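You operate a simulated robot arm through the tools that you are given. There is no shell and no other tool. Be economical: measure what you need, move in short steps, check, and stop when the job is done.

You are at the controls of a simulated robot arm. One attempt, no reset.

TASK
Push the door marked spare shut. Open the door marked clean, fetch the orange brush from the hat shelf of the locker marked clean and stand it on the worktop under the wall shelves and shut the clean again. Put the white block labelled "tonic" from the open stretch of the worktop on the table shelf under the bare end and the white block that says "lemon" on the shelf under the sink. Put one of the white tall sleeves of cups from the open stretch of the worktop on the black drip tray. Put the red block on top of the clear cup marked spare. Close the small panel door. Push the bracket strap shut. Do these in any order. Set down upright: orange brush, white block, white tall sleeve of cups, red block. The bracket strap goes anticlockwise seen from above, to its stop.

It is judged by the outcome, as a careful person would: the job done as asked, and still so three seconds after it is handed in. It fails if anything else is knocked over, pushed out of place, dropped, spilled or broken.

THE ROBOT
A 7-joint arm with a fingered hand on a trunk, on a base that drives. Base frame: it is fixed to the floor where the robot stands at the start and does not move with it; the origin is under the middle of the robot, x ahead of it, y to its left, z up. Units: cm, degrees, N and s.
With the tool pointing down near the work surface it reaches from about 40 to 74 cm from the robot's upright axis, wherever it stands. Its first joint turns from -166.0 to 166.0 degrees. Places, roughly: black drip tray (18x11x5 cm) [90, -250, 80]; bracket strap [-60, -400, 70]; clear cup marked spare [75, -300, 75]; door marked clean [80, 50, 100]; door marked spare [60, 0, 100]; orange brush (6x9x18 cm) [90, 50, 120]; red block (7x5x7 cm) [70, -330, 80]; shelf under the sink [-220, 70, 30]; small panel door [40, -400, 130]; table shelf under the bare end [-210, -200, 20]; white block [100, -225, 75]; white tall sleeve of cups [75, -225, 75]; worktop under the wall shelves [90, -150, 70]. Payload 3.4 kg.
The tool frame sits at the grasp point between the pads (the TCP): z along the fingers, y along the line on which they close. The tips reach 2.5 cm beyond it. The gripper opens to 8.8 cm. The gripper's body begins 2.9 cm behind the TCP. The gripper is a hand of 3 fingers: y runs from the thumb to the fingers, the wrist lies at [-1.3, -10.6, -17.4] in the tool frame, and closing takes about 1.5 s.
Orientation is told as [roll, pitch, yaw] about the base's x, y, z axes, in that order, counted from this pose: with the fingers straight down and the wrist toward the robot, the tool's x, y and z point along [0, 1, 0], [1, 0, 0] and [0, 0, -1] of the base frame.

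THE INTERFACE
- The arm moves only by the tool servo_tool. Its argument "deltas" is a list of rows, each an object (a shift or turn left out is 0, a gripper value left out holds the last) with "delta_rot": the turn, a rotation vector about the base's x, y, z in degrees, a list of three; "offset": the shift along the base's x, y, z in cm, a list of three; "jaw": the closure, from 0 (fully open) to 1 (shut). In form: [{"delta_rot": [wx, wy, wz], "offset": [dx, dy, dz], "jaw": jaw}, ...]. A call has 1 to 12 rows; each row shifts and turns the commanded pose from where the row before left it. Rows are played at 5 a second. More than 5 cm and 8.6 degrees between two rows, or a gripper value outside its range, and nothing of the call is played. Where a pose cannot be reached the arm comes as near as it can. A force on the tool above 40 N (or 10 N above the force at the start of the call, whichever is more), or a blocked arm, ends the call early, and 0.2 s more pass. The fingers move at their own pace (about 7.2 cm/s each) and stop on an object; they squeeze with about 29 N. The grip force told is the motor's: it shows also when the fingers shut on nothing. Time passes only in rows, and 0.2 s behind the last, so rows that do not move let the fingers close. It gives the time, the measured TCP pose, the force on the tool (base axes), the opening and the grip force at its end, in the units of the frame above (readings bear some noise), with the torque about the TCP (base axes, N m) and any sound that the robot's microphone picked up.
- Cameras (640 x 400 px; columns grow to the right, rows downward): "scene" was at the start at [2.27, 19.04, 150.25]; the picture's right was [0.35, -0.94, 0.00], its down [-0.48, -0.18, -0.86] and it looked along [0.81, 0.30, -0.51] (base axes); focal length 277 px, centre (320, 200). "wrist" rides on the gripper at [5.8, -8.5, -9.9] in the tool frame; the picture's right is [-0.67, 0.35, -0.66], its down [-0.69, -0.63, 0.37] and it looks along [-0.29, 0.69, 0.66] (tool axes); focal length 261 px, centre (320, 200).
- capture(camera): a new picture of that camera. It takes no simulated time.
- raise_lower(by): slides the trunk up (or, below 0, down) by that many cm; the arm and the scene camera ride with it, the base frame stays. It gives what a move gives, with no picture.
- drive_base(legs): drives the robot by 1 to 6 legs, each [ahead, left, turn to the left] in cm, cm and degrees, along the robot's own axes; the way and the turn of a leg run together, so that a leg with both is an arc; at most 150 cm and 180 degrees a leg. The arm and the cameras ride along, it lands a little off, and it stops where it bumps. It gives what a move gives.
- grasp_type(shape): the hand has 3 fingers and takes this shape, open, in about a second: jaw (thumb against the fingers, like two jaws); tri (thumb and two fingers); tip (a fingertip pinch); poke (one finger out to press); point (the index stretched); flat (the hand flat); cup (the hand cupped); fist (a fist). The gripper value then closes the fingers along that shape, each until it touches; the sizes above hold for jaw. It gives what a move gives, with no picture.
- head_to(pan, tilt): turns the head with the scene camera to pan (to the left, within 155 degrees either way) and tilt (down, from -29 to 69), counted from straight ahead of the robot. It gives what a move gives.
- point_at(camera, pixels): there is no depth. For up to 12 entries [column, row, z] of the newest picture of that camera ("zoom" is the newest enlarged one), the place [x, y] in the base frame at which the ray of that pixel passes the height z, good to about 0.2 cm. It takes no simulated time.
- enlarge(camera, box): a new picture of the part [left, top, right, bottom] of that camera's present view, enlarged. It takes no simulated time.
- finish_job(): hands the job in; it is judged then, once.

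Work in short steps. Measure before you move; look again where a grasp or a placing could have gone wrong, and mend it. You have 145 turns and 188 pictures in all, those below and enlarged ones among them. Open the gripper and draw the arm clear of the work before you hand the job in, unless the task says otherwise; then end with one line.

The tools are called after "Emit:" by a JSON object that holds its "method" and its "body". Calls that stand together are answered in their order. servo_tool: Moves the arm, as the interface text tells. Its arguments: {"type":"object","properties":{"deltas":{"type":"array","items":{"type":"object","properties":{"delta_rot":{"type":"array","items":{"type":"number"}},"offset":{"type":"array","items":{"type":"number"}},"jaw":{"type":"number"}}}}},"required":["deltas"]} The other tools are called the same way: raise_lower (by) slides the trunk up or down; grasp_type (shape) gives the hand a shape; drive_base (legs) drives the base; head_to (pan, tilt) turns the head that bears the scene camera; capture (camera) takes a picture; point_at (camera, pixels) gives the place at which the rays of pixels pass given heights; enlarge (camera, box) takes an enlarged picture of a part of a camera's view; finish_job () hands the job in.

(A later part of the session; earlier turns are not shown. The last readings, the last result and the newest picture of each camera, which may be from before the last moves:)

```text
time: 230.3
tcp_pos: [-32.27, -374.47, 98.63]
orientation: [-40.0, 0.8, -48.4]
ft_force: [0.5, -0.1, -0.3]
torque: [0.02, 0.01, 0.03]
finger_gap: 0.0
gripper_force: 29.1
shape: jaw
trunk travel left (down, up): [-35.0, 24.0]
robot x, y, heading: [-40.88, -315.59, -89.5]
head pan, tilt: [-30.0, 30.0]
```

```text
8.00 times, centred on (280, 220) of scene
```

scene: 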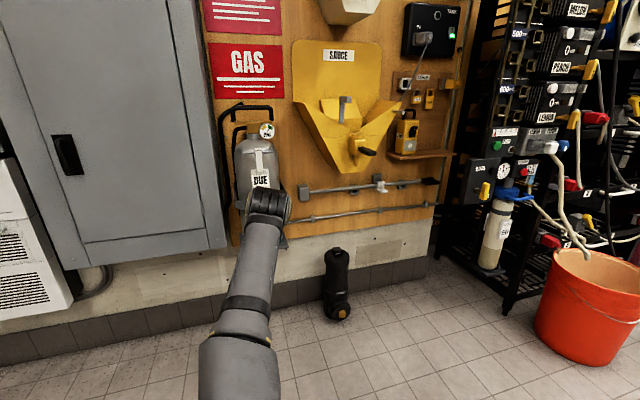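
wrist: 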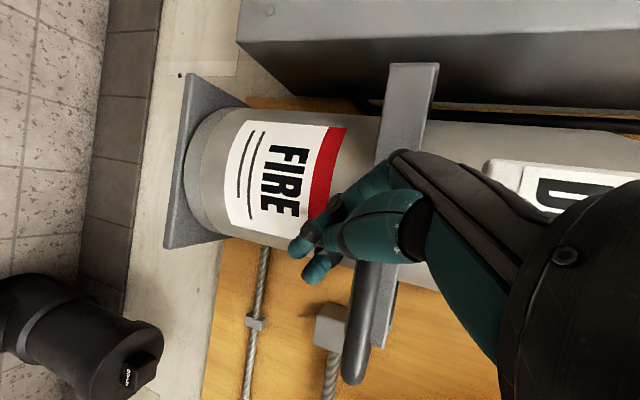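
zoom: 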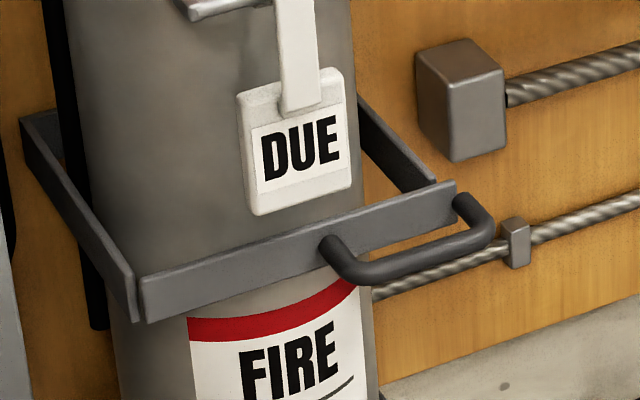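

The strap is closed against the right bracket arm. Now the white blocks: I back up, turn to face the worktop, and bring the hand to tool-down.

Emit:
{"method": "drive_base", "body": {"legs": [[-45, 0, 0], [0, 0, 90], [5, 24, 0]]}}

Emit:
{"method": "servo_tool", "body": {"deltas": [{"delta_rot": [0, 0, -8.3], "jaw": 0}, {"delta_rot": [0, 0, -8.3]}, {"delta_rot": [0, 0, -8.3]}, {"delta_rot": [0, 0, -8.3]}, {"delta_rot": [0, 0, -8.3]}, {"delta_rot": [8, 0, 0]}, {"delta_rot": [8, 0, 0]}, {"delta_rot": [8, 0, 0]}, {"delta_rot": [8, 0, 0]}, {"delta_rot": [8, 0, 0]}]}}

Emit:
{"method": "head_to", "body": {"pan": -5, "tilt": 30}}

Emit:
{"method": "capture", "body": {"camera": "scene"}}

```text
time: 238.2
tcp_pos: [22.72, -238.86, 98.57]
orientation: [-40.0, 0.7, 41.6]
ft_force: [0.2, -0.4, -0.2]
torque: [0.03, 0.0, -0.03]
finger_gap: 0.02
gripper_force: 28.6
shape: jaw
trunk travel left (down, up): [-35.0, 24.0]
robot x, y, heading: [-36.37, -247.59, 0.5]
head pan, tilt: [-30.0, 30.0]
```

```text
time: 240.4
tcp_pos: [22.58, -238.75, 98.58]
orientation: [0.1, 0.4, 0.4]
ft_force: [0.4, 0.2, 0.1]
torque: [0.02, -0.04, -0.01]
finger_gap: 8.77
gripper_force: 0.1
shape: jaw
trunk travel left (down, up): [-35.0, 24.0]
robot x, y, heading: [-36.27, -247.68, 0.5]
head pan, tilt: [-30.0, 30.0]
```

```text
time: 241.3
tcp_pos: [22.67, -238.66, 98.63]
orientation: [-0.1, 0.4, 0.4]
ft_force: [0.7, 0.1, -0.8]
torque: [-0.02, -0.04, -0.01]
finger_gap: 8.75
gripper_force: 0.0
shape: jaw
trunk travel left (down, up): [-35.0, 24.0]
robot x, y, heading: [-36.05, -247.09, 0.5]
head pan, tilt: [-5.0, 30.0]
```

```text
42 pictures are left
```

scene: 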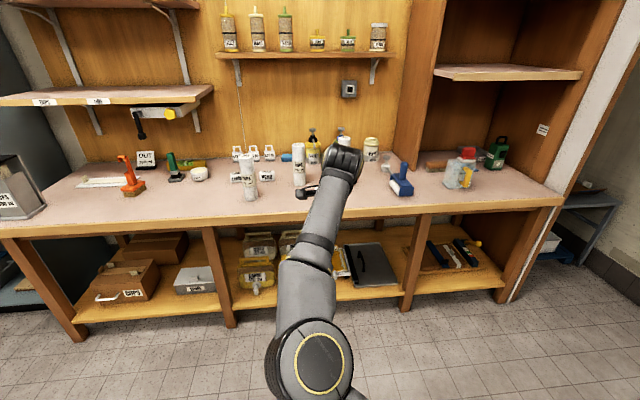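

The tool points down. I drive so the hand hovers near the tonic block (about (77.5,-243.6)) and check.

Emit:
{"method": "drive_base", "body": {"legs": [[0, -5, 0], [50, 0, -0.4]]}}

Emit:
{"method": "head_to", "body": {"pan": 5, "tilt": 38}}

Emit:
{"method": "capture", "body": {"camera": "scene"}}

Emit:
{"method": "capture", "body": {"camera": "wrist"}}

```text
time: 244.8
tcp_pos: [73.34, -243.96, 98.59]
orientation: [0.0, 0.5, 0.1]
ft_force: [-0.3, 0.8, 0.2]
torque: [0.01, -0.01, -0.03]
finger_gap: 8.83
gripper_force: 0.0
shape: jaw
trunk travel left (down, up): [-35.0, 24.0]
robot x, y, heading: [13.94, -252.33, 0.4]
head pan, tilt: [-5.0, 30.0]
```

```text
time: 245.5
tcp_pos: [73.38, -243.92, 98.52]
orientation: [0.0, 0.5, 0.2]
ft_force: [-0.2, 0.9, -0.7]
torque: [0.05, 0.01, 0.01]
finger_gap: 8.77
gripper_force: 0.0
shape: jaw
trunk travel left (down, up): [-35.0, 24.0]
robot x, y, heading: [14.57, -252.02, 0.2]
head pan, tilt: [5.0, 38.0]
```

```text
41 pictures are left
```

scene: 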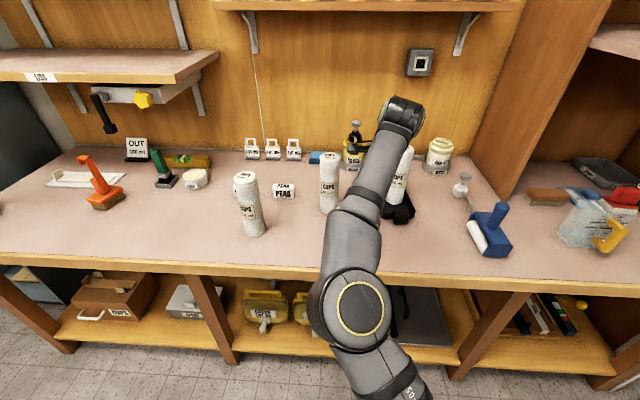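

```text
40 pictures are left
```

wrist: 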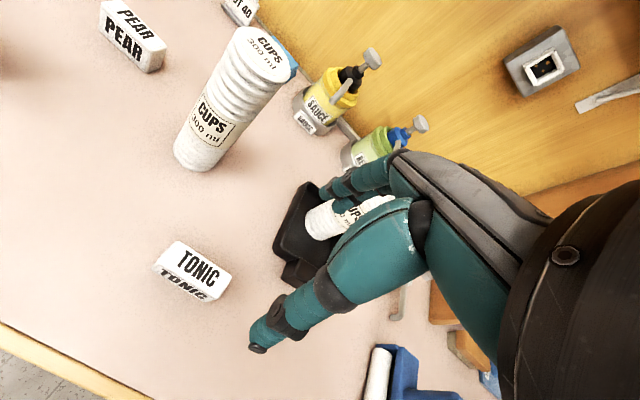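

I locate the tonic block with the wrist camera: front bottom edge (157,270)–(208,301), back top edge (178,242)–(230,278).

Emit:
{"method": "point_at", "body": {"camera": "wrist", "pixels": [[157, 270, 72.5], [208, 301, 72.5], [178, 242, 76.5], [230, 278, 76.5], [224, 292, 76.5], [163, 262, 76.5]]}}

Emit:
{"method": "enlarge", "body": {"camera": "wrist", "box": [130, 220, 260, 320]}}

```text
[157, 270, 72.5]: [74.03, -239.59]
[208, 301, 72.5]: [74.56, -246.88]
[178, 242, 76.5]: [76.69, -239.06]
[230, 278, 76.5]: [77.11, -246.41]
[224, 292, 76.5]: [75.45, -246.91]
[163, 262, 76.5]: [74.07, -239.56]
```

```text
4.00 times, centred on (195, 270) of wrist
```

zoom: 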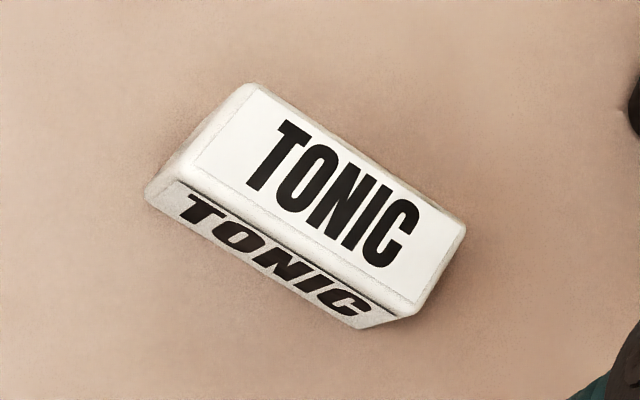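

The block is centred near (75.4,-243.1), about 3.3 deep and 4.5 tall. I position above it, descend, and grip across its depth.

Emit:
{"method": "servo_tool", "body": {"deltas": [{"offset": [2, 0.8, -2]}, {"offset": [0, 0, -4]}, {"offset": [0, 0, -4]}, {"offset": [0, 0, -4]}, {"offset": [0, 0, -3]}]}}

Emit:
{"method": "capture", "body": {"camera": "wrist"}}

```text
time: 246.7
tcp_pos: [75.34, -243.24, 81.43]
orientation: [-0.1, 0.5, 0.1]
ft_force: [-0.1, 0.1, 0.2]
torque: [0.0, -0.02, 0.02]
finger_gap: 8.76
gripper_force: 0.0
shape: jaw
trunk travel left (down, up): [-35.0, 24.0]
robot x, y, heading: [13.96, -252.2, 0.4]
head pan, tilt: [5.0, 38.0]
```

```text
38 pictures are left
```

wrist: 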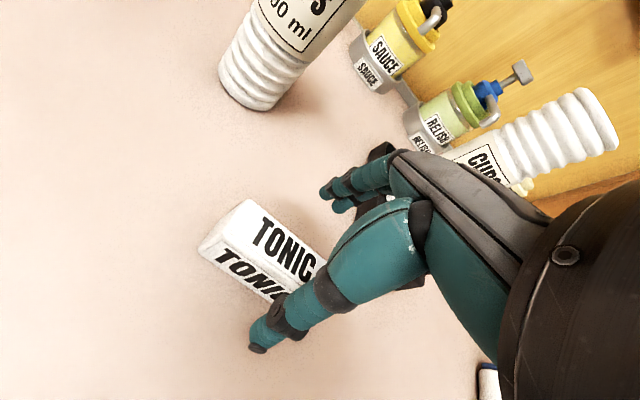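

The block lies between thumb and fingers. I lower to z≈75.8 and close.

Emit:
{"method": "servo_tool", "body": {"deltas": [{"offset": [0, 0, -2.5]}, {"offset": [0, 0, -2]}, {"offset": [0, 0, -1.1]}, {"jaw": 0.3}, {"jaw": 0.6}, {"jaw": 1}, {"jaw": 1}, {"jaw": 1}, {"jaw": 1}]}}

Emit:
{"method": "servo_tool", "body": {"deltas": [{"offset": [0, 0, 3]}, {"offset": [0, 0, 4]}, {"offset": [0, 0, 4]}, {"offset": [0, 0, 4]}, {"offset": [0, 0, 4]}]}}

Emit:
{"method": "capture", "body": {"camera": "wrist"}}

```text
time: 248.3
tcp_pos: [75.55, -243.33, 76.51]
orientation: [0.1, -0.2, 0.0]
ft_force: [3.8, -0.5, 12.9]
torque: [0.06, -0.39, -0.01]
finger_gap: 3.13
gripper_force: 29.3
shape: jaw
trunk travel left (down, up): [-35.0, 24.0]
robot x, y, heading: [14.3, -252.5, -0.1]
head pan, tilt: [5.0, 38.0]
stopped in row 7: the force on the tool passed its limit at 41 N (the readings are from after the stop); the commanded pose is now the measured one
```

```text
time: 249.5
tcp_pos: [75.52, -243.48, 95.07]
orientation: [0.0, 0.1, 0.0]
ft_force: [-0.4, 0.5, -0.7]
torque: [-0.01, -0.01, 0.02]
finger_gap: 3.06
gripper_force: 28.9
shape: jaw
trunk travel left (down, up): [-35.0, 24.0]
robot x, y, heading: [14.19, -252.24, 0.1]
head pan, tilt: [5.0, 38.0]
```

```text
37 pictures are left
```

wrist: 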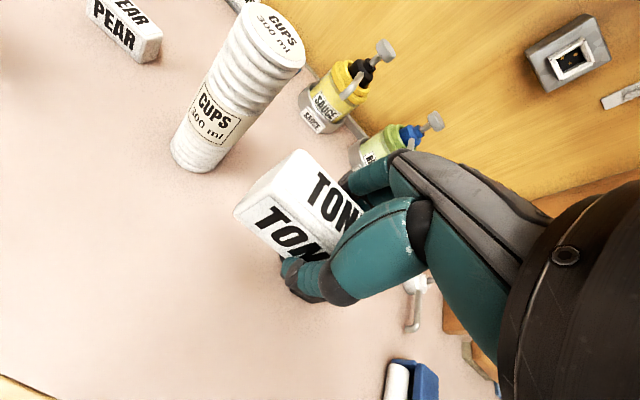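

The tonic block is held firmly. I carry it to the steel table: back off, turn around, and look.

Emit:
{"method": "drive_base", "body": {"legs": [[-60, 0, 0], [0, 0, 180], [0, -45, 0]]}}

Emit:
{"method": "head_to", "body": {"pan": 0, "tilt": 25}}

Emit:
{"method": "capture", "body": {"camera": "scene"}}

```text
time: 262.8
tcp_pos: [-110.1, -220.97, 95.12]
orientation: [0.0, 0.1, -175.8]
ft_force: [0.2, -0.6, -1.0]
torque: [-0.03, 0.01, 0.01]
finger_gap: 3.02
gripper_force: 29.0
shape: jaw
trunk travel left (down, up): [-35.0, 24.0]
robot x, y, heading: [-49.63, -207.86, -175.9]
head pan, tilt: [5.0, 38.0]
```

```text
time: 263.5
tcp_pos: [-109.98, -220.92, 95.16]
orientation: [0.0, 0.1, -175.8]
ft_force: [-0.2, 0.8, 0.3]
torque: [0.02, 0.01, 0.0]
finger_gap: 3.0
gripper_force: 28.9
shape: jaw
trunk travel left (down, up): [-35.0, 24.0]
robot x, y, heading: [-49.79, -207.83, -176.0]
head pan, tilt: [0.0, 25.0]
```

```text
36 pictures are left
```

scene: 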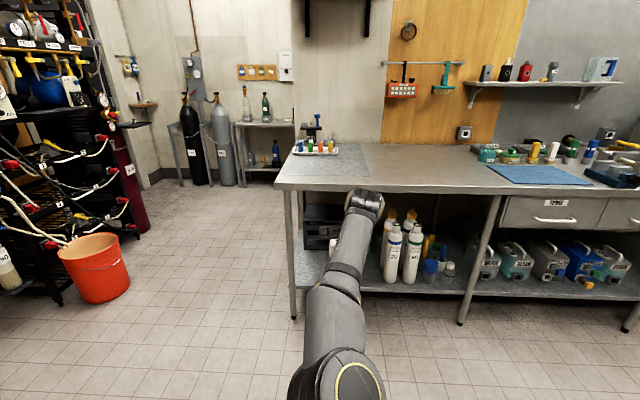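

The table's lower shelf is visible, with its leg at (293,318) and shelf edge near row 290. I measure.

Emit:
{"method": "point_at", "body": {"camera": "scene", "pixels": [[293, 318, 0], [460, 322, 0], [294, 287, 18], [294, 287, 22], [455, 293, 20], [276, 186, 74], [310, 270, 20], [370, 260, 20], [330, 282, 20]]}}

Emit:
{"method": "enlarge", "body": {"camera": "scene", "box": [270, 170, 480, 330]}}

```text
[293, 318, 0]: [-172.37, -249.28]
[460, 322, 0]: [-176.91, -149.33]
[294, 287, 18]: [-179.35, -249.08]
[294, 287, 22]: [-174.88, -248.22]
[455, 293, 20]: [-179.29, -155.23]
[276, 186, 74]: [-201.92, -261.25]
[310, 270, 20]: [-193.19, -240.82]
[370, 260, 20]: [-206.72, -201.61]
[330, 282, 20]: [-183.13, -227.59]
```

```text
2.50 times, centred on (375, 250) of scene
```

zoom: 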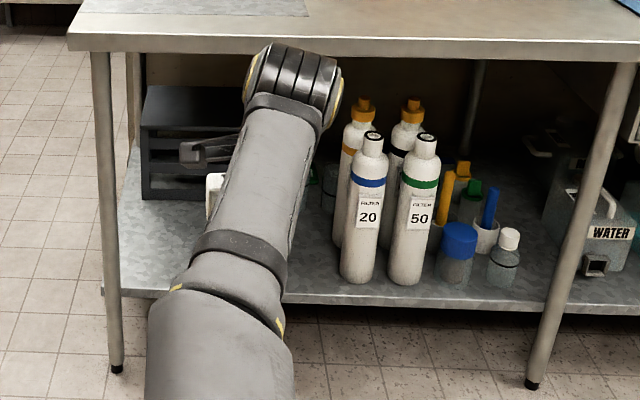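

The shelf is at z≈22 with its front edge at x≈-175. The spot around (-185,-228) in front of the crates and left of the gas bottles is free. I line up, lower in front of the table, and check.

Emit:
{"method": "drive_base", "body": {"legs": [[0, 0, -4], [42, 11, 0]]}}

Emit:
{"method": "raise_lower", "body": {"by": -35}}

Emit:
{"method": "servo_tool", "body": {"deltas": [{"offset": [0, 0, -4]}, {"offset": [0, 0, -4]}, {"offset": [0, 0, -4]}, {"offset": [0, 0, -4]}, {"offset": [0, 0, -4]}, {"offset": [0, 0, -4]}, {"offset": [0, 0, -4]}, {"offset": [0, 0, -2]}]}}

Emit:
{"method": "head_to", "body": {"pan": 0, "tilt": 38}}

Emit:
{"method": "capture", "body": {"camera": "scene"}}

Emit:
{"method": "capture", "body": {"camera": "wrist"}}

```text
time: 266.6
tcp_pos: [-152.67, -228.79, 95.21]
orientation: [0.0, 0.1, -179.3]
ft_force: [-0.6, 0.6, -0.7]
torque: [-0.01, -0.02, -0.01]
finger_gap: 3.0
gripper_force: 29.3
shape: jaw
trunk travel left (down, up): [-35.0, 24.0]
robot x, y, heading: [-91.42, -219.26, -179.5]
head pan, tilt: [0.0, 25.0]
```

```text
time: 270.0
tcp_pos: [-152.63, -228.77, 60.22]
orientation: [0.0, 0.2, -179.3]
ft_force: [-0.5, -0.3, 0.1]
torque: [0.03, 0.01, 0.02]
finger_gap: 2.98
gripper_force: 28.7
shape: jaw
trunk travel left (down, up): [0.0, 59.0]
robot x, y, heading: [-91.52, -219.5, -179.5]
head pan, tilt: [0.0, 25.0]
```

```text
time: 271.8
tcp_pos: [-152.69, -228.9, 30.13]
orientation: [0.0, 0.2, -179.3]
ft_force: [-0.6, -1.0, -1.3]
torque: [0.0, 0.0, 0.03]
finger_gap: 2.96
gripper_force: 28.7
shape: jaw
trunk travel left (down, up): [0.0, 59.0]
robot x, y, heading: [-91.29, -219.6, -178.9]
head pan, tilt: [0.0, 25.0]
```

```text
time: 272.6
tcp_pos: [-152.78, -228.75, 30.21]
orientation: [0.1, 0.0, -179.3]
ft_force: [0.5, 0.4, -0.1]
torque: [0.03, 0.02, 0.03]
finger_gap: 2.96
gripper_force: 28.7
shape: jaw
trunk travel left (down, up): [0.0, 59.0]
robot x, y, heading: [-91.41, -219.33, -179.1]
head pan, tilt: [0.0, 38.0]
```

```text
34 pictures are left
```

scene: 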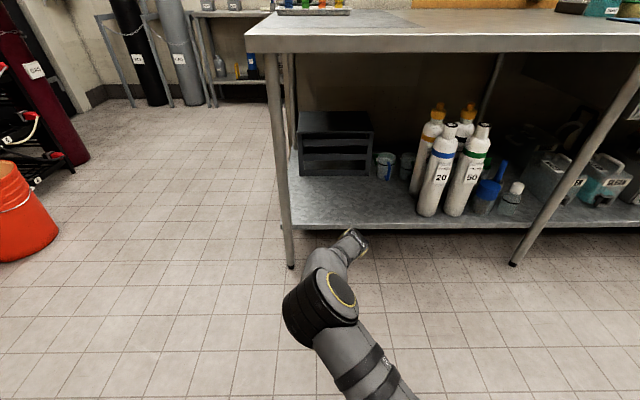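

```text
33 pictures are left
```

wrist: 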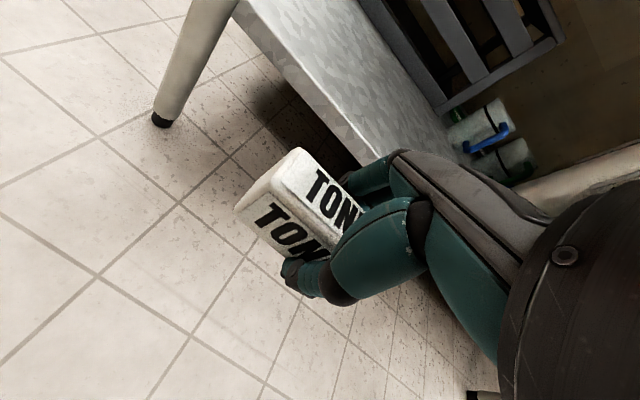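

Clear view: the shelf front edge is at row ~230, the crates end at row ~175, and the bottles begin at column 415. I refine the shelf height.

Emit:
{"method": "point_at", "body": {"camera": "scene", "pixels": [[290, 268, 0], [513, 265, 0], [350, 227, 18], [350, 227, 21], [350, 227, 24], [340, 177, 21], [420, 212, 21], [295, 200, 21]]}}

```text
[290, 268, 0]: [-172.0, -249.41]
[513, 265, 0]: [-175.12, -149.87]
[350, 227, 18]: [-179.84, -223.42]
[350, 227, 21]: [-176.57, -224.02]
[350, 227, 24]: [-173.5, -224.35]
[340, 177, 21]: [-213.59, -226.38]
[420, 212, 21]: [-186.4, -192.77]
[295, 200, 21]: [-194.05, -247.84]
```

The shelf is near z 22. I raise 1.5 cm for margin, drive forward 33 cm, and lower to contact.

Emit:
{"method": "servo_tool", "body": {"deltas": [{"offset": [0, 0, 1.5]}]}}

Emit:
{"method": "drive_base", "body": {"legs": [[33, 0, 0]]}}

Emit:
{"method": "servo_tool", "body": {"deltas": [{"offset": [0, 0, -2]}, {"offset": [0, 0, -1]}, {"offset": [0, 0, -1]}, {"offset": [0, 0, -0.7]}, {"offset": [0, 0, -0.7]}, {}]}}

Emit:
{"method": "capture", "body": {"camera": "scene"}}

Emit:
{"method": "capture", "body": {"camera": "wrist"}}

```text
time: 273.0
tcp_pos: [-152.77, -228.69, 31.62]
orientation: [-0.1, 0.1, -179.3]
ft_force: [0.1, -1.2, 0.0]
torque: [-0.02, -0.03, -0.01]
finger_gap: 2.97
gripper_force: 29.4
shape: jaw
trunk travel left (down, up): [0.0, 59.0]
robot x, y, heading: [-91.62, -219.2, -179.2]
head pan, tilt: [0.0, 38.0]
```

```text
time: 275.1
tcp_pos: [-185.38, -229.31, 31.66]
orientation: [0.0, 0.2, -179.2]
ft_force: [0.2, 0.4, -0.7]
torque: [0.02, -0.02, 0.0]
finger_gap: 2.95
gripper_force: 29.3
shape: jaw
trunk travel left (down, up): [0.0, 59.0]
robot x, y, heading: [-124.07, -219.44, -179.5]
head pan, tilt: [0.0, 38.0]
```

```text
time: 276.2
tcp_pos: [-185.91, -229.44, 27.49]
orientation: [0.2, -0.8, -179.3]
ft_force: [4.2, -0.9, 23.1]
torque: [-0.12, -0.45, 0.03]
finger_gap: 3.05
gripper_force: 28.8
shape: jaw
trunk travel left (down, up): [0.0, 59.0]
robot x, y, heading: [-124.12, -219.48, -179.0]
head pan, tilt: [0.0, 38.0]
stopped in row 5: the force on the tool passed its limit at 48 N (the readings are from after the stop); the commanded pose is now the measured one
```

```text
32 pictures are left
```

scene: 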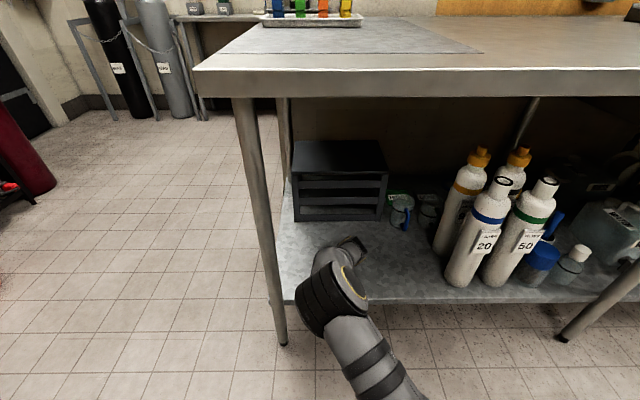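

```text
31 pictures are left
```

wrist: 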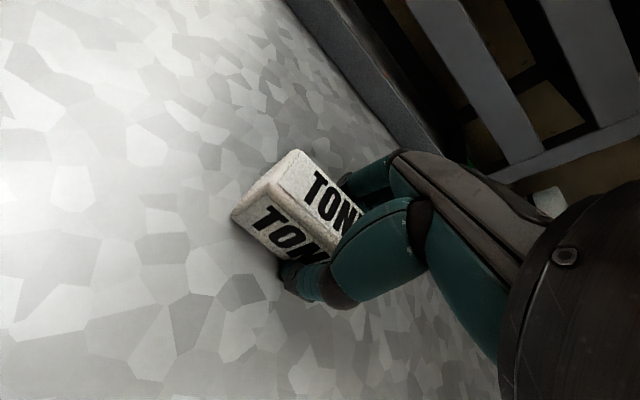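

Contact on the shelf. I open, lift clear, and back out.

Emit:
{"method": "servo_tool", "body": {"deltas": [{"offset": [0, 0, 0.2]}, {"jaw": 0.5}, {"jaw": 0.3}, {"jaw": 0}, {"jaw": 0}, {"offset": [0, 0, 2]}, {"offset": [0, 0, 3]}, {"offset": [0, 0, 3]}]}}

Emit:
{"method": "drive_base", "body": {"legs": [[-40, 0, 0]]}}

Emit:
{"method": "capture", "body": {"camera": "scene"}}

```text
time: 278.1
tcp_pos: [-185.85, -229.25, 35.33]
orientation: [0.1, -0.5, -179.2]
ft_force: [-0.3, -0.9, 0.2]
torque: [0.02, 0.0, 0.01]
finger_gap: 8.76
gripper_force: 0.1
shape: jaw
trunk travel left (down, up): [0.0, 59.0]
robot x, y, heading: [-124.55, -219.46, -179.1]
head pan, tilt: [0.0, 38.0]
```

```text
time: 280.5
tcp_pos: [-146.17, -228.38, 35.27]
orientation: [0.0, -0.5, -179.6]
ft_force: [-0.2, 0.1, 0.5]
torque: [0.02, -0.02, -0.03]
finger_gap: 8.79
gripper_force: 0.0
shape: jaw
trunk travel left (down, up): [0.0, 59.0]
robot x, y, heading: [-84.72, -219.26, -179.8]
head pan, tilt: [0.0, 38.0]
```

```text
30 pictures are left
```

scene: 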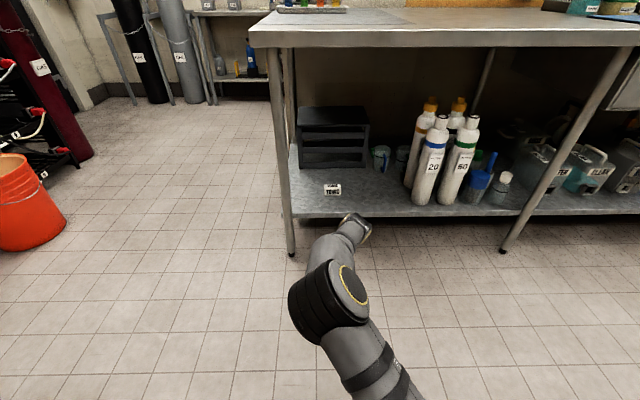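

Tonic is placed. I'm now economising on turns: I raise the arm while shifting it to the robot's right side, raise the trunk, and turn around.

Emit:
{"method": "servo_tool", "body": {"deltas": [{"offset": [0, 2.2, 4]}, {"offset": [0, 2.2, 4]}, {"offset": [0, 2.2, 4]}, {"offset": [0, 2.2, 4]}, {"offset": [0, 2.2, 4]}, {"offset": [0, 2.2, 4]}, {"offset": [0, 2.2, 4]}, {"offset": [0, 2.2, 4]}]}}

Emit:
{"method": "raise_lower", "body": {"by": 36}}

Emit:
{"method": "drive_base", "body": {"legs": [[0, 0, 180]]}}

Emit:
{"method": "head_to", "body": {"pan": 0, "tilt": 36}}

```text
time: 282.3
tcp_pos: [-146.3, -210.55, 67.22]
orientation: [0.1, -0.3, -179.8]
ft_force: [0.5, 0.3, 0.4]
torque: [-0.03, -0.02, -0.03]
finger_gap: 8.75
gripper_force: 0.1
shape: jaw
trunk travel left (down, up): [0.0, 59.0]
robot x, y, heading: [-84.81, -219.25, -179.4]
head pan, tilt: [0.0, 38.0]
```

```text
time: 285.8
tcp_pos: [-146.28, -210.64, 103.42]
orientation: [0.1, -0.5, -179.6]
ft_force: [0.0, 0.1, -0.4]
torque: [0.0, -0.01, 0.01]
finger_gap: 8.76
gripper_force: 0.0
shape: jaw
trunk travel left (down, up): [-36.0, 23.0]
robot x, y, heading: [-84.53, -219.39, -179.5]
head pan, tilt: [0.0, 38.0]
```

```text
time: 293.6
tcp_pos: [-22.79, -227.13, 103.3]
orientation: [0.1, -0.6, 1.0]
ft_force: [-0.3, 0.0, 0.5]
torque: [0.02, 0.02, 0.0]
finger_gap: 8.78
gripper_force: 0.1
shape: jaw
trunk travel left (down, up): [-36.0, 23.0]
robot x, y, heading: [-84.51, -219.3, 1.0]
head pan, tilt: [0.0, 38.0]
```

```text
time: 294.2
tcp_pos: [-22.79, -227.15, 103.29]
orientation: [0.1, -0.4, 1.0]
ft_force: [-0.3, -0.5, 0.2]
torque: [-0.05, -0.02, -0.03]
finger_gap: 8.78
gripper_force: 0.0
shape: jaw
trunk travel left (down, up): [-36.0, 23.0]
robot x, y, heading: [-84.78, -218.92, 1.3]
head pan, tilt: [0.0, 36.0]
```

Heading is within 1°. I drive to hover near the lemon block and take pictures.

Emit:
{"method": "drive_base", "body": {"legs": [[0, 27, -1], [104, 0, 0]]}}

Emit:
{"method": "capture", "body": {"camera": "wrist"}}

Emit:
{"method": "capture", "body": {"camera": "scene"}}

```text
time: 301.1
tcp_pos: [81.45, -200.79, 103.23]
orientation: [0.0, -0.5, 0.1]
ft_force: [0.7, -0.6, -0.7]
torque: [0.01, 0.0, 0.03]
finger_gap: 8.78
gripper_force: 0.2
shape: jaw
trunk travel left (down, up): [-36.0, 23.0]
robot x, y, heading: [19.75, -192.21, 0.1]
head pan, tilt: [0.0, 36.0]
```

```text
29 pictures are left
```

wrist: 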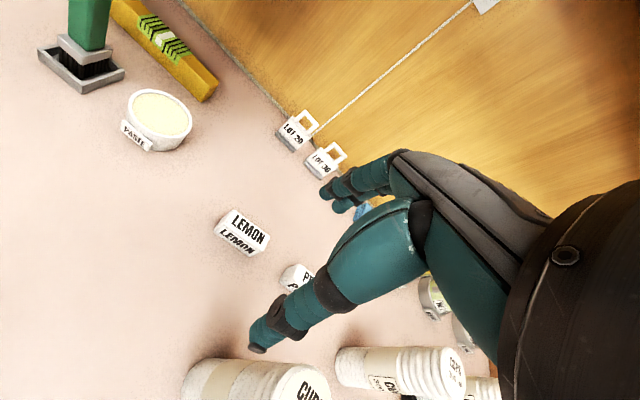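

```text
28 pictures are left
```

scene: 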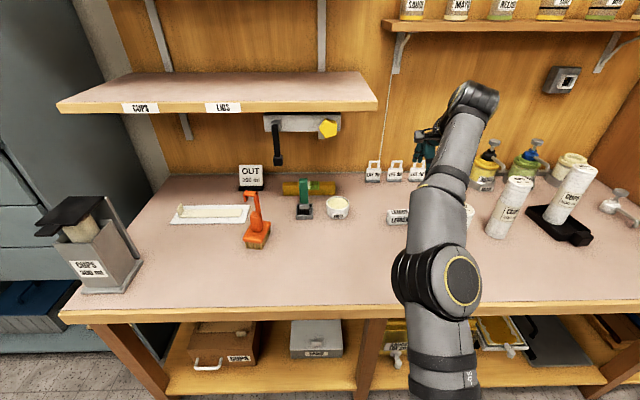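

I measure the lemon block from the wrist view: top back edge (232,208)–(270,236), front bottom edge (215,232)–(253,257).

Emit:
{"method": "point_at", "body": {"camera": "wrist", "pixels": [[231, 208, 76.5], [270, 235, 76.5], [217, 227, 76.5], [262, 250, 76.5], [214, 233, 72.5], [252, 257, 72.5], [300, 268, 76.5]]}}

Emit:
{"method": "enlarge", "body": {"camera": "wrist", "box": [190, 190, 320, 300]}}

```text
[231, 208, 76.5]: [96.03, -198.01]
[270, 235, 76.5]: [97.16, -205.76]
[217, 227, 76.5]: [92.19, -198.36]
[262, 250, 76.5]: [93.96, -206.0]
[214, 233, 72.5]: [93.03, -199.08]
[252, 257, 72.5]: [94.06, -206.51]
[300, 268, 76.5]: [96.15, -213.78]
```

```text
3.64 times, centred on (255, 245) of wrist
```

zoom: 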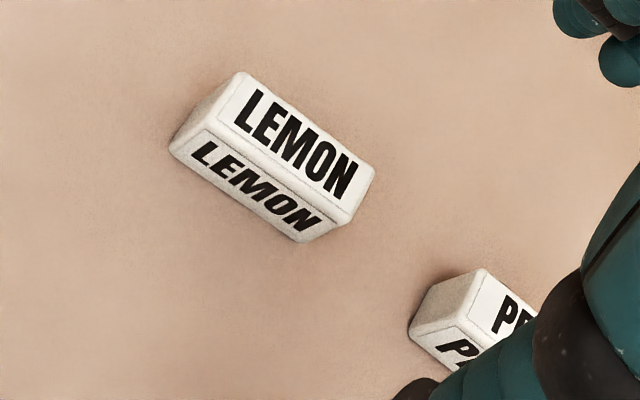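

Lemon is centred near (94.8,-202.2). I move the base up a bit, extend, descend, grip, and lift.

Emit:
{"method": "drive_base", "body": {"legs": [[5.5, -1.2, 0]]}}

Emit:
{"method": "servo_tool", "body": {"deltas": [{"offset": [4, 0, -2]}, {"offset": [3.8, 0, -3]}, {"offset": [0, 0, -4.5]}, {"offset": [0, 0, -4.5]}, {"offset": [0, 0, -4.5]}, {"offset": [0, 0, -3.5]}, {"offset": [0, 0, -2.5]}]}}

Emit:
{"method": "capture", "body": {"camera": "wrist"}}

```text
time: 302.1
tcp_pos: [86.82, -202.1, 103.37]
orientation: [0.1, -0.6, 0.1]
ft_force: [-0.5, 0.8, 0.6]
torque: [0.0, -0.01, 0.02]
finger_gap: 8.77
gripper_force: 0.0
shape: jaw
trunk travel left (down, up): [-36.0, 23.0]
robot x, y, heading: [25.36, -193.06, 0.0]
head pan, tilt: [0.0, 36.0]
```

```text
time: 303.7
tcp_pos: [91.33, -201.29, 77.65]
orientation: [0.2, -0.3, 0.0]
ft_force: [0.6, -0.4, 0.1]
torque: [0.01, 0.0, 0.01]
finger_gap: 8.77
gripper_force: 0.1
shape: jaw
out of reach, approached as far as the arm can: row 1, 2
trunk travel left (down, up): [-36.0, 23.0]
robot x, y, heading: [25.15, -193.31, 0.3]
head pan, tilt: [0.0, 36.0]
```

```text
26 pictures are left
```

wrist: 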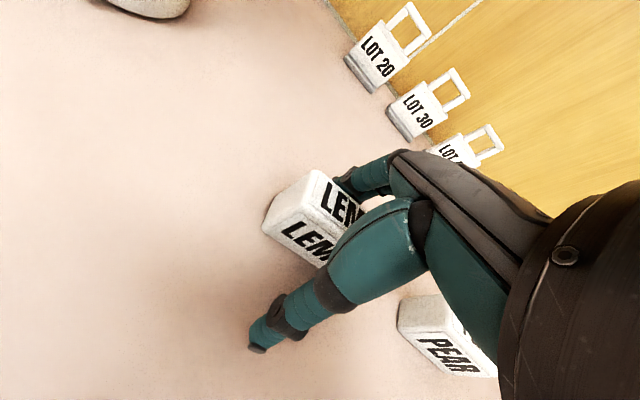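

The hand ended 3.5 cm short in x. I raise 3, move forward 3.4, go down, close, and lift.

Emit:
{"method": "servo_tool", "body": {"deltas": [{"offset": [0, 0, 3]}, {"offset": [1.8, -0.4, 0]}, {"offset": [1.7, -0.4, 0]}, {"offset": [0, 0, -2.2]}, {"offset": [0, 0, -1.6]}, {}, {"jaw": 0.3}, {"jaw": 0.6}, {"jaw": 0.9}, {"jaw": 1}, {"jaw": 1}, {"jaw": 1}]}}

Emit:
{"method": "servo_tool", "body": {"deltas": [{"offset": [0, 0, 2]}, {"offset": [0, 0, 4]}, {"offset": [0, 0, 4]}]}}

Emit:
{"method": "raise_lower", "body": {"by": 12}}

Emit:
{"method": "capture", "body": {"camera": "wrist"}}

```text
time: 306.3
tcp_pos: [94.85, -202.2, 76.86]
orientation: [0.1, -0.4, 0.1]
ft_force: [0.4, 0.7, -0.1]
torque: [-0.01, 0.03, -0.02]
finger_gap: 2.43
gripper_force: 29.2
shape: jaw
trunk travel left (down, up): [-36.0, 23.0]
robot x, y, heading: [25.01, -193.46, -0.0]
head pan, tilt: [0.0, 36.0]
```

```text
time: 307.1
tcp_pos: [94.91, -201.91, 87.18]
orientation: [0.1, -0.4, 0.0]
ft_force: [0.1, -0.2, -0.1]
torque: [-0.01, 0.01, -0.01]
finger_gap: 2.43
gripper_force: 28.4
shape: jaw
trunk travel left (down, up): [-36.0, 23.0]
robot x, y, heading: [25.3, -192.79, 0.4]
head pan, tilt: [0.0, 36.0]
```

```text
time: 308.6
tcp_pos: [94.91, -201.97, 99.07]
orientation: [0.1, -0.4, 0.1]
ft_force: [-0.7, -0.6, -1.8]
torque: [-0.01, 0.0, 0.0]
finger_gap: 2.41
gripper_force: 29.0
shape: jaw
trunk travel left (down, up): [-48.0, 11.0]
robot x, y, heading: [25.09, -193.0, 0.3]
head pan, tilt: [0.0, 36.0]
```

```text
25 pictures are left
```

wrist: 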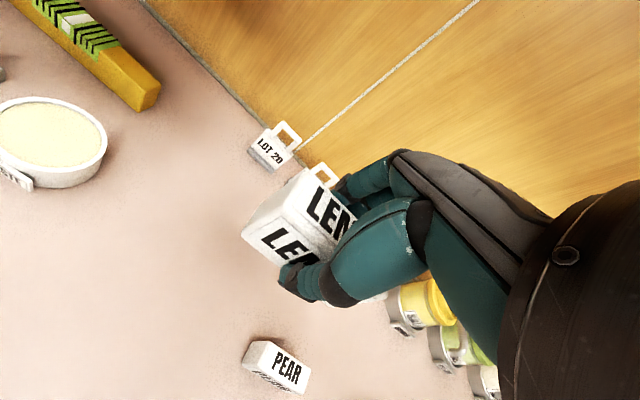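

Lemon is held. I drive back, turn around, slide along to the sink, and look.

Emit:
{"method": "drive_base", "body": {"legs": [[-62, 0, 0], [0, 0, 180]]}}

Emit:
{"method": "drive_base", "body": {"legs": [[0, -130, 0], [30, -115, 0]]}}

Emit:
{"method": "head_to", "body": {"pan": 0, "tilt": 28}}

Emit:
{"method": "capture", "body": {"camera": "scene"}}

```text
time: 319.4
tcp_pos: [-107.36, -184.67, 99.14]
orientation: [0.0, -0.3, -179.6]
ft_force: [0.4, 0.3, -0.3]
torque: [0.0, 0.03, 0.0]
finger_gap: 2.37
gripper_force: 29.1
shape: jaw
trunk travel left (down, up): [-48.0, 11.0]
robot x, y, heading: [-37.75, -193.34, -179.7]
head pan, tilt: [0.0, 36.0]
```

```text
time: 331.6
tcp_pos: [-136.77, 60.86, 99.05]
orientation: [0.0, -0.4, 179.9]
ft_force: [-0.2, 0.4, -0.7]
torque: [0.01, 0.02, 0.0]
finger_gap: 2.36
gripper_force: 29.1
shape: jaw
trunk travel left (down, up): [-48.0, 11.0]
robot x, y, heading: [-66.99, 52.14, -180.1]
head pan, tilt: [0.0, 36.0]
```

```text
time: 332.3
tcp_pos: [-136.85, 60.93, 99.1]
orientation: [0.1, -0.3, 179.9]
ft_force: [0.2, 0.2, -1.4]
torque: [0.02, 0.05, -0.01]
finger_gap: 2.39
gripper_force: 29.1
shape: jaw
trunk travel left (down, up): [-48.0, 11.0]
robot x, y, heading: [-67.03, 51.97, -179.8]
head pan, tilt: [0.0, 28.0]
```

```text
24 pictures are left
```

scene: 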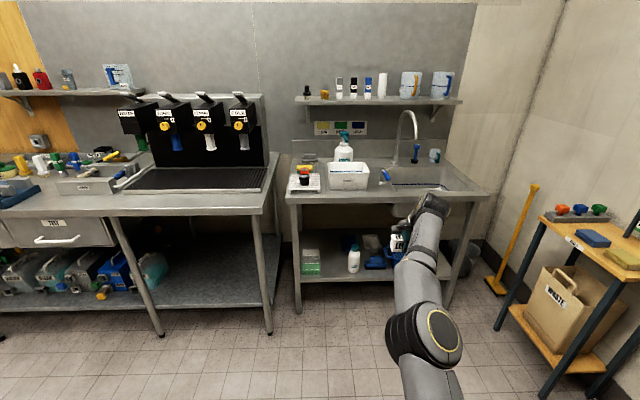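

The shelf under the sink holds a sponge block (311,262), a bottle (354,260), and a blue box. I measure the legs, the edge and the free gap.

Emit:
{"method": "point_at", "body": {"camera": "scene", "pixels": [[299, 312, 0], [447, 305, 0], [335, 283, 20], [335, 283, 26], [335, 283, 30], [321, 274, 26], [347, 272, 26], [362, 272, 26], [303, 274, 26]]}}

Emit:
{"method": "enlarge", "body": {"camera": "scene", "box": [280, 190, 460, 320]}}

```text
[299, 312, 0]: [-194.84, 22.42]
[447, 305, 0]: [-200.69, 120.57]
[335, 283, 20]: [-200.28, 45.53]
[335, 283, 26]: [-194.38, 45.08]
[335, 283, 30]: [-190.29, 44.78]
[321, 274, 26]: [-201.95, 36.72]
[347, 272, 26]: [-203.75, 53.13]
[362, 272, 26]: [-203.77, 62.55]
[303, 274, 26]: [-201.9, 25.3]
```

```text
3.08 times, centred on (370, 255) of scene
```

zoom: 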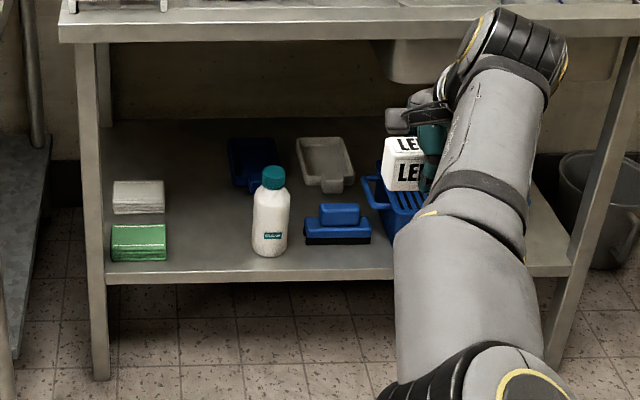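

There's a 16 cm gap centred at y≈45, and the shelf is at z≈26. I retract 8 cm, lower, line up, and drive most of the way in.

Emit:
{"method": "servo_tool", "body": {"deltas": [{"offset": [3, 0, -3.5]}, {"offset": [3, 0, -3.5]}, {"offset": [2, 0, -4]}, {"offset": [0, 0, -4]}]}}

Emit:
{"method": "raise_lower", "body": {"by": -40}}

Emit:
{"method": "raise_lower", "body": {"by": -8}}

Emit:
{"method": "drive_base", "body": {"legs": [[0, 16, 0], [50, 0, 0]]}}

Emit:
{"method": "head_to", "body": {"pan": 0, "tilt": 38}}

Emit:
{"method": "capture", "body": {"camera": "scene"}}

Emit:
{"method": "capture", "body": {"camera": "wrist"}}

```text
time: 333.3
tcp_pos: [-128.81, 60.7, 84.15]
orientation: [0.1, -0.4, 180.1]
ft_force: [0.6, 0.3, 0.3]
torque: [0.0, -0.03, -0.01]
finger_gap: 2.35
gripper_force: 29.0
shape: jaw
trunk travel left (down, up): [-48.0, 11.0]
robot x, y, heading: [-67.17, 52.02, -179.9]
head pan, tilt: [0.0, 28.0]
```

```text
time: 337.1
tcp_pos: [-128.89, 60.76, 44.03]
orientation: [0.2, -0.5, 180.1]
ft_force: [-0.5, -0.7, -0.2]
torque: [-0.01, 0.04, 0.02]
finger_gap: 2.37
gripper_force: 28.7
shape: jaw
trunk travel left (down, up): [-8.0, 51.0]
robot x, y, heading: [-66.96, 52.21, -179.8]
head pan, tilt: [0.0, 28.0]
```

```text
time: 338.3
tcp_pos: [-129.03, 60.76, 36.16]
orientation: [0.1, -0.5, 180.0]
ft_force: [-0.2, -0.1, -0.9]
torque: [0.01, -0.01, 0.01]
finger_gap: 2.38
gripper_force: 29.2
shape: jaw
trunk travel left (down, up): [0.0, 59.0]
robot x, y, heading: [-66.78, 51.79, -179.7]
head pan, tilt: [0.0, 28.0]
```

```text
time: 342.3
tcp_pos: [-179.71, 44.83, 36.17]
orientation: [0.1, -0.4, 180.0]
ft_force: [-0.1, -0.3, -1.6]
torque: [0.0, -0.01, -0.02]
finger_gap: 2.38
gripper_force: 29.1
shape: jaw
trunk travel left (down, up): [0.0, 59.0]
robot x, y, heading: [-117.84, 36.23, -180.1]
head pan, tilt: [0.0, 28.0]
```

```text
time: 343.0
tcp_pos: [-179.86, 44.83, 36.07]
orientation: [0.1, -0.4, 179.9]
ft_force: [0.0, 0.8, -0.6]
torque: [0.0, 0.03, 0.0]
finger_gap: 2.35
gripper_force: 28.9
shape: jaw
trunk travel left (down, up): [0.0, 59.0]
robot x, y, heading: [-118.18, 36.08, -179.9]
head pan, tilt: [0.0, 38.0]
```

```text
22 pictures are left
```

scene: 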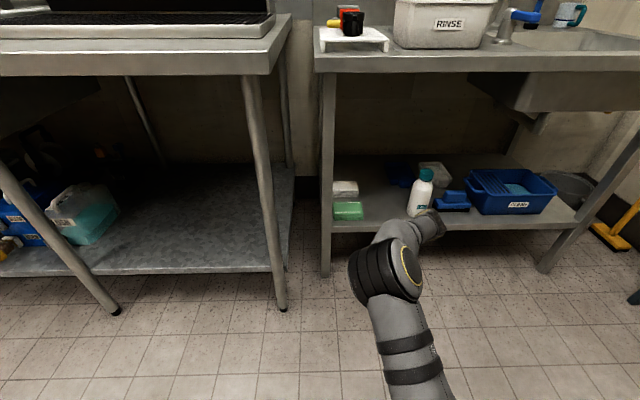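

```text
21 pictures are left
```

wrist: 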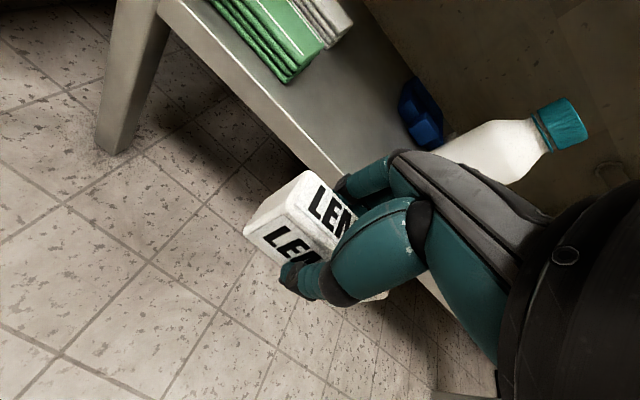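

I verify the sponge and bottle positions relative to the planned spot before moving in.

Emit:
{"method": "point_at", "body": {"camera": "scene", "pixels": [[408, 216, 26], [428, 216, 26], [363, 219, 26], [334, 219, 26], [390, 230, 26], [325, 272, 0], [390, 230, 22]]}}

Emit:
{"method": "point_at", "body": {"camera": "wrist", "pixels": [[288, 84, 26], [325, 47, 26], [255, 130, 26], [400, 145, 28], [255, 130, 24]]}}

```text
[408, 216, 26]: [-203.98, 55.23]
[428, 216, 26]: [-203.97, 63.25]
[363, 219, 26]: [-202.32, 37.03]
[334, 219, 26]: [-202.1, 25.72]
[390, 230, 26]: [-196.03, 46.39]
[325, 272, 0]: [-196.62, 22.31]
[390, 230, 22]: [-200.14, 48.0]
```

```text
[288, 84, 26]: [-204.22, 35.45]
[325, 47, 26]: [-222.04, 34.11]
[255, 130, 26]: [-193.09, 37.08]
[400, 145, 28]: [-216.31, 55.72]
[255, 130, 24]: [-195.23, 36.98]
```

The gap spans y 36.5–55, so y≈45.5 is good. I drive in 23 cm, lower to contact, release, lift, and back out.

Emit:
{"method": "drive_base", "body": {"legs": [[23, -0.8, 0]]}}

Emit:
{"method": "servo_tool", "body": {"deltas": [{"offset": [0, 0, -2.5]}, {"offset": [0, 0, -1]}, {"offset": [0, 0, -0.8]}, {"offset": [0, 0, -0.7]}, {"offset": [0, 0, -0.7]}, {"offset": [0, 0, -0.6]}, {"offset": [0, 0, -0.6]}, {"offset": [0, 0, -0.6]}]}}

Emit:
{"method": "capture", "body": {"camera": "wrist"}}

```text
time: 344.8
tcp_pos: [-203.47, 45.48, 36.24]
orientation: [0.1, -0.4, -180.0]
ft_force: [0.4, 0.7, -0.9]
torque: [0.01, -0.04, -0.01]
finger_gap: 2.37
gripper_force: 28.9
shape: jaw
trunk travel left (down, up): [0.0, 59.0]
robot x, y, heading: [-141.77, 36.51, -180.0]
head pan, tilt: [0.0, 38.0]
```

```text
time: 345.7
tcp_pos: [-203.77, 45.56, 32.65]
orientation: [-0.1, -1.5, 179.8]
ft_force: [3.0, -1.1, 22.9]
torque: [0.0, -0.13, -0.01]
finger_gap: 2.69
gripper_force: 29.1
shape: jaw
trunk travel left (down, up): [0.0, 59.0]
robot x, y, heading: [-141.34, 36.66, -179.8]
head pan, tilt: [0.0, 38.0]
stopped in row 4: the force on the tool passed its limit at 48 N (the readings are from after the stop); the commanded pose is now the measured one
```

```text
20 pictures are left
```

wrist: 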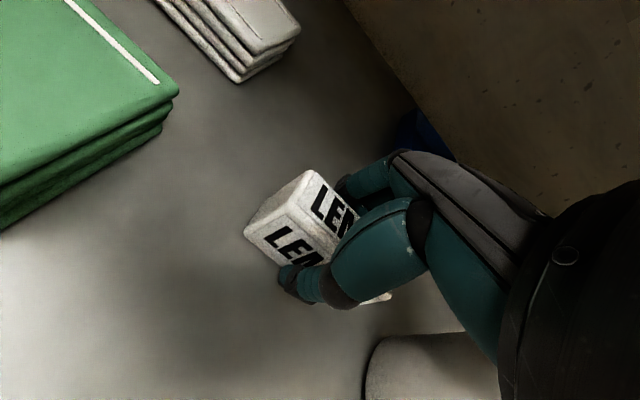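

The block is on the shelf. I release, lift, and back out.

Emit:
{"method": "servo_tool", "body": {"deltas": [{"offset": [0, 0, 0.2]}, {"jaw": 0.6}, {"jaw": 0.4}, {"jaw": 0.2}, {"jaw": 0}, {"jaw": 0}, {"offset": [0, 0, 2]}, {"offset": [0, 0, 3]}, {"offset": [0, 0, 4]}]}}

Emit:
{"method": "drive_base", "body": {"legs": [[-55, 0, 0]]}}

Emit:
{"method": "capture", "body": {"camera": "scene"}}

Emit:
{"method": "raise_lower", "body": {"by": 40}}

Emit:
{"method": "grasp_type", "body": {"shape": "fist"}}

Emit:
{"method": "drive_base", "body": {"legs": [[0, 0, 180]]}}

Emit:
{"method": "head_to", "body": {"pan": 0, "tilt": 25}}

Emit:
{"method": "capture", "body": {"camera": "scene"}}

```text
time: 347.7
tcp_pos: [-203.67, 45.6, 41.34]
orientation: [0.0, -1.0, 180.0]
ft_force: [0.6, -0.6, -0.5]
torque: [0.01, 0.0, -0.01]
finger_gap: 8.79
gripper_force: 0.1
shape: jaw
trunk travel left (down, up): [0.0, 59.0]
robot x, y, heading: [-141.7, 36.89, -180.0]
head pan, tilt: [0.0, 38.0]
```

```text
time: 350.9
tcp_pos: [-146.97, 45.64, 41.39]
orientation: [0.1, -1.1, -179.9]
ft_force: [-0.2, 0.1, 0.3]
torque: [0.0, 0.02, -0.04]
finger_gap: 8.76
gripper_force: 0.0
shape: jaw
trunk travel left (down, up): [0.0, 59.0]
robot x, y, heading: [-85.18, 36.93, -180.1]
head pan, tilt: [0.0, 38.0]
```

```text
19 pictures are left
```

scene: 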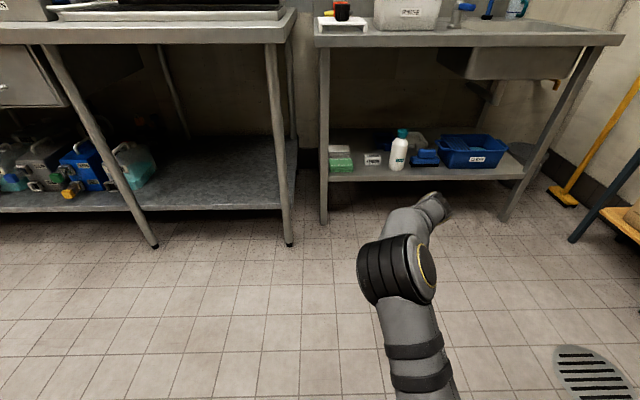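

```text
time: 354.8
tcp_pos: [-147.01, 45.53, 81.43]
orientation: [0.0, -1.1, -179.8]
ft_force: [-0.1, -0.3, 0.1]
torque: [0.01, 0.04, -0.02]
finger_gap: 8.77
gripper_force: 0.2
shape: jaw
trunk travel left (down, up): [-40.0, 19.0]
robot x, y, heading: [-84.99, 36.96, -179.7]
head pan, tilt: [0.0, 38.0]
```

```text
time: 355.6
tcp_pos: [-146.97, 45.68, 81.42]
orientation: [0.1, -1.1, -179.9]
ft_force: [0.0, 0.3, -0.6]
torque: [0.01, 0.01, -0.02]
finger_gap: 0.01
gripper_force: 0.1
shape: fist
trunk travel left (down, up): [-40.0, 19.0]
robot x, y, heading: [-84.9, 37.33, -179.8]
head pan, tilt: [0.0, 38.0]
```

```text
time: 363.2
tcp_pos: [-23.69, 23.5, 81.53]
orientation: [0.1, -1.0, -4.1]
ft_force: [0.3, -0.4, 0.3]
torque: [0.01, -0.01, 0.0]
finger_gap: 0.0
gripper_force: 0.1
shape: fist
trunk travel left (down, up): [-40.0, 19.0]
robot x, y, heading: [-84.94, 36.68, -4.1]
head pan, tilt: [0.0, 38.0]
```

```text
time: 364.0
tcp_pos: [-23.54, 23.59, 81.41]
orientation: [0.0, -1.1, -4.2]
ft_force: [0.7, 0.2, 0.2]
torque: [0.01, 0.03, -0.02]
finger_gap: 0.0
gripper_force: 0.0
shape: fist
trunk travel left (down, up): [-40.0, 19.0]
robot x, y, heading: [-85.21, 36.93, -3.9]
head pan, tilt: [0.0, 25.0]
```

```text
18 pictures are left
```

scene: 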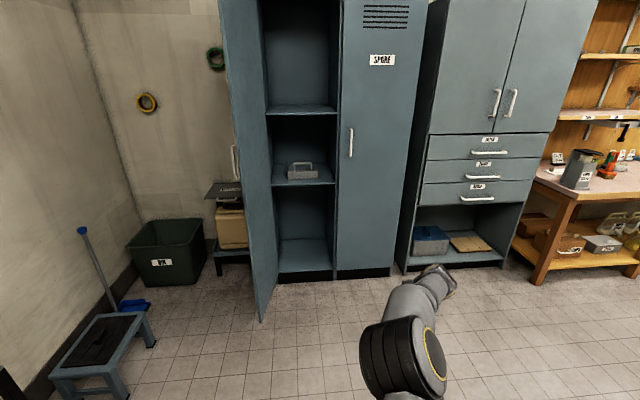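

Lemon stands on the sink shelf. Now to shut the clean door: I raise the fist above handle height, straighten the heading, and shift left of the open door. I also measure the door.

Emit:
{"method": "point_at", "body": {"camera": "scene", "pixels": [[262, 320, 6], [278, 282, 0], [245, 255, 6], [336, 277, 6]]}}

Emit:
{"method": "raise_lower", "body": {"by": 19}}

Emit:
{"method": "servo_tool", "body": {"deltas": [{"offset": [-3, 0, 3]}, {"offset": [-3, 0, 3]}, {"offset": [-2, 0, 4]}, {"offset": [0, 0, 4]}, {"offset": [0, 0, 2]}]}}

Emit:
{"method": "drive_base", "body": {"legs": [[0, 0, 4], [0, 56, 0]]}}

Emit:
{"method": "head_to", "body": {"pan": -10, "tilt": 25}}

Emit:
{"method": "capture", "body": {"camera": "scene"}}

```text
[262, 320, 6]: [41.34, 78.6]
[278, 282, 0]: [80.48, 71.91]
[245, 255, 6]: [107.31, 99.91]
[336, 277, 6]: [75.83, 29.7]
```

```text
time: 366.1
tcp_pos: [-23.69, 23.49, 100.37]
orientation: [0.1, -1.1, -4.3]
ft_force: [0.2, 0.7, 0.2]
torque: [-0.01, 0.0, 0.0]
finger_gap: 0.0
gripper_force: 0.1
shape: fist
trunk travel left (down, up): [-59.0, 0.0]
robot x, y, heading: [-84.42, 37.06, -4.2]
head pan, tilt: [0.0, 25.0]
```

```text
time: 367.3
tcp_pos: [-31.76, 23.55, 116.48]
orientation: [0.1, -0.9, -4.3]
ft_force: [-0.6, 0.2, -0.4]
torque: [0.04, 0.0, -0.03]
finger_gap: 0.0
gripper_force: 0.0
shape: fist
trunk travel left (down, up): [-59.0, 0.0]
robot x, y, heading: [-84.65, 37.18, -3.9]
head pan, tilt: [0.0, 25.0]
```

```text
time: 370.9
tcp_pos: [-30.97, 83.74, 116.43]
orientation: [0.1, -1.1, -0.2]
ft_force: [-0.2, 0.6, -0.5]
torque: [-0.01, 0.0, -0.03]
finger_gap: 0.0
gripper_force: 0.1
shape: fist
trunk travel left (down, up): [-59.0, 0.0]
robot x, y, heading: [-85.0, 93.22, 0.0]
head pan, tilt: [0.0, 25.0]
```

```text
time: 371.7
tcp_pos: [-31.07, 83.8, 116.39]
orientation: [0.2, -1.2, -0.2]
ft_force: [0.7, 0.6, 0.4]
torque: [0.03, 0.01, 0.01]
finger_gap: 0.04
gripper_force: 0.0
shape: fist
trunk travel left (down, up): [-59.0, 0.0]
robot x, y, heading: [-85.15, 93.32, 0.2]
head pan, tilt: [-10.0, 25.0]
```

```text
17 pictures are left
```

scene: 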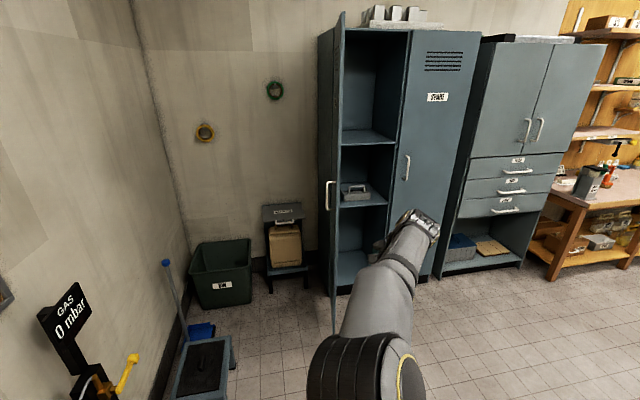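

The door is open about 100° with its free edge at (41,79). I move the fist further left, drive forward beside the outer face, and check.

Emit:
{"method": "servo_tool", "body": {"deltas": [{"offset": [0, 3, 0]}, {"offset": [0, 3, 0]}, {"offset": [0, 3, 0]}]}}

Emit:
{"method": "drive_base", "body": {"legs": [[79, 0, 0]]}}

Emit:
{"method": "capture", "body": {"camera": "scene"}}

```text
time: 372.5
tcp_pos: [-30.91, 92.71, 116.5]
orientation: [0.0, -1.1, -0.2]
ft_force: [0.0, 0.2, -0.1]
torque: [-0.03, 0.01, 0.0]
finger_gap: 0.0
gripper_force: 0.1
shape: fist
trunk travel left (down, up): [-59.0, 0.0]
robot x, y, heading: [-84.69, 93.44, -0.3]
head pan, tilt: [-10.0, 25.0]
```

```text
time: 376.8
tcp_pos: [48.88, 92.72, 116.53]
orientation: [0.1, -1.2, -0.1]
ft_force: [0.4, 0.4, 0.4]
torque: [0.03, 0.01, 0.0]
finger_gap: 0.02
gripper_force: 0.2
shape: fist
trunk travel left (down, up): [-59.0, 0.0]
robot x, y, heading: [-5.17, 93.18, 0.1]
head pan, tilt: [-10.0, 25.0]
```

```text
16 pictures are left
```

scene: 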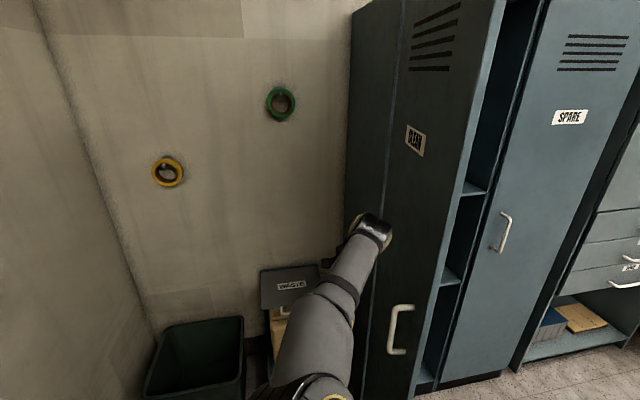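

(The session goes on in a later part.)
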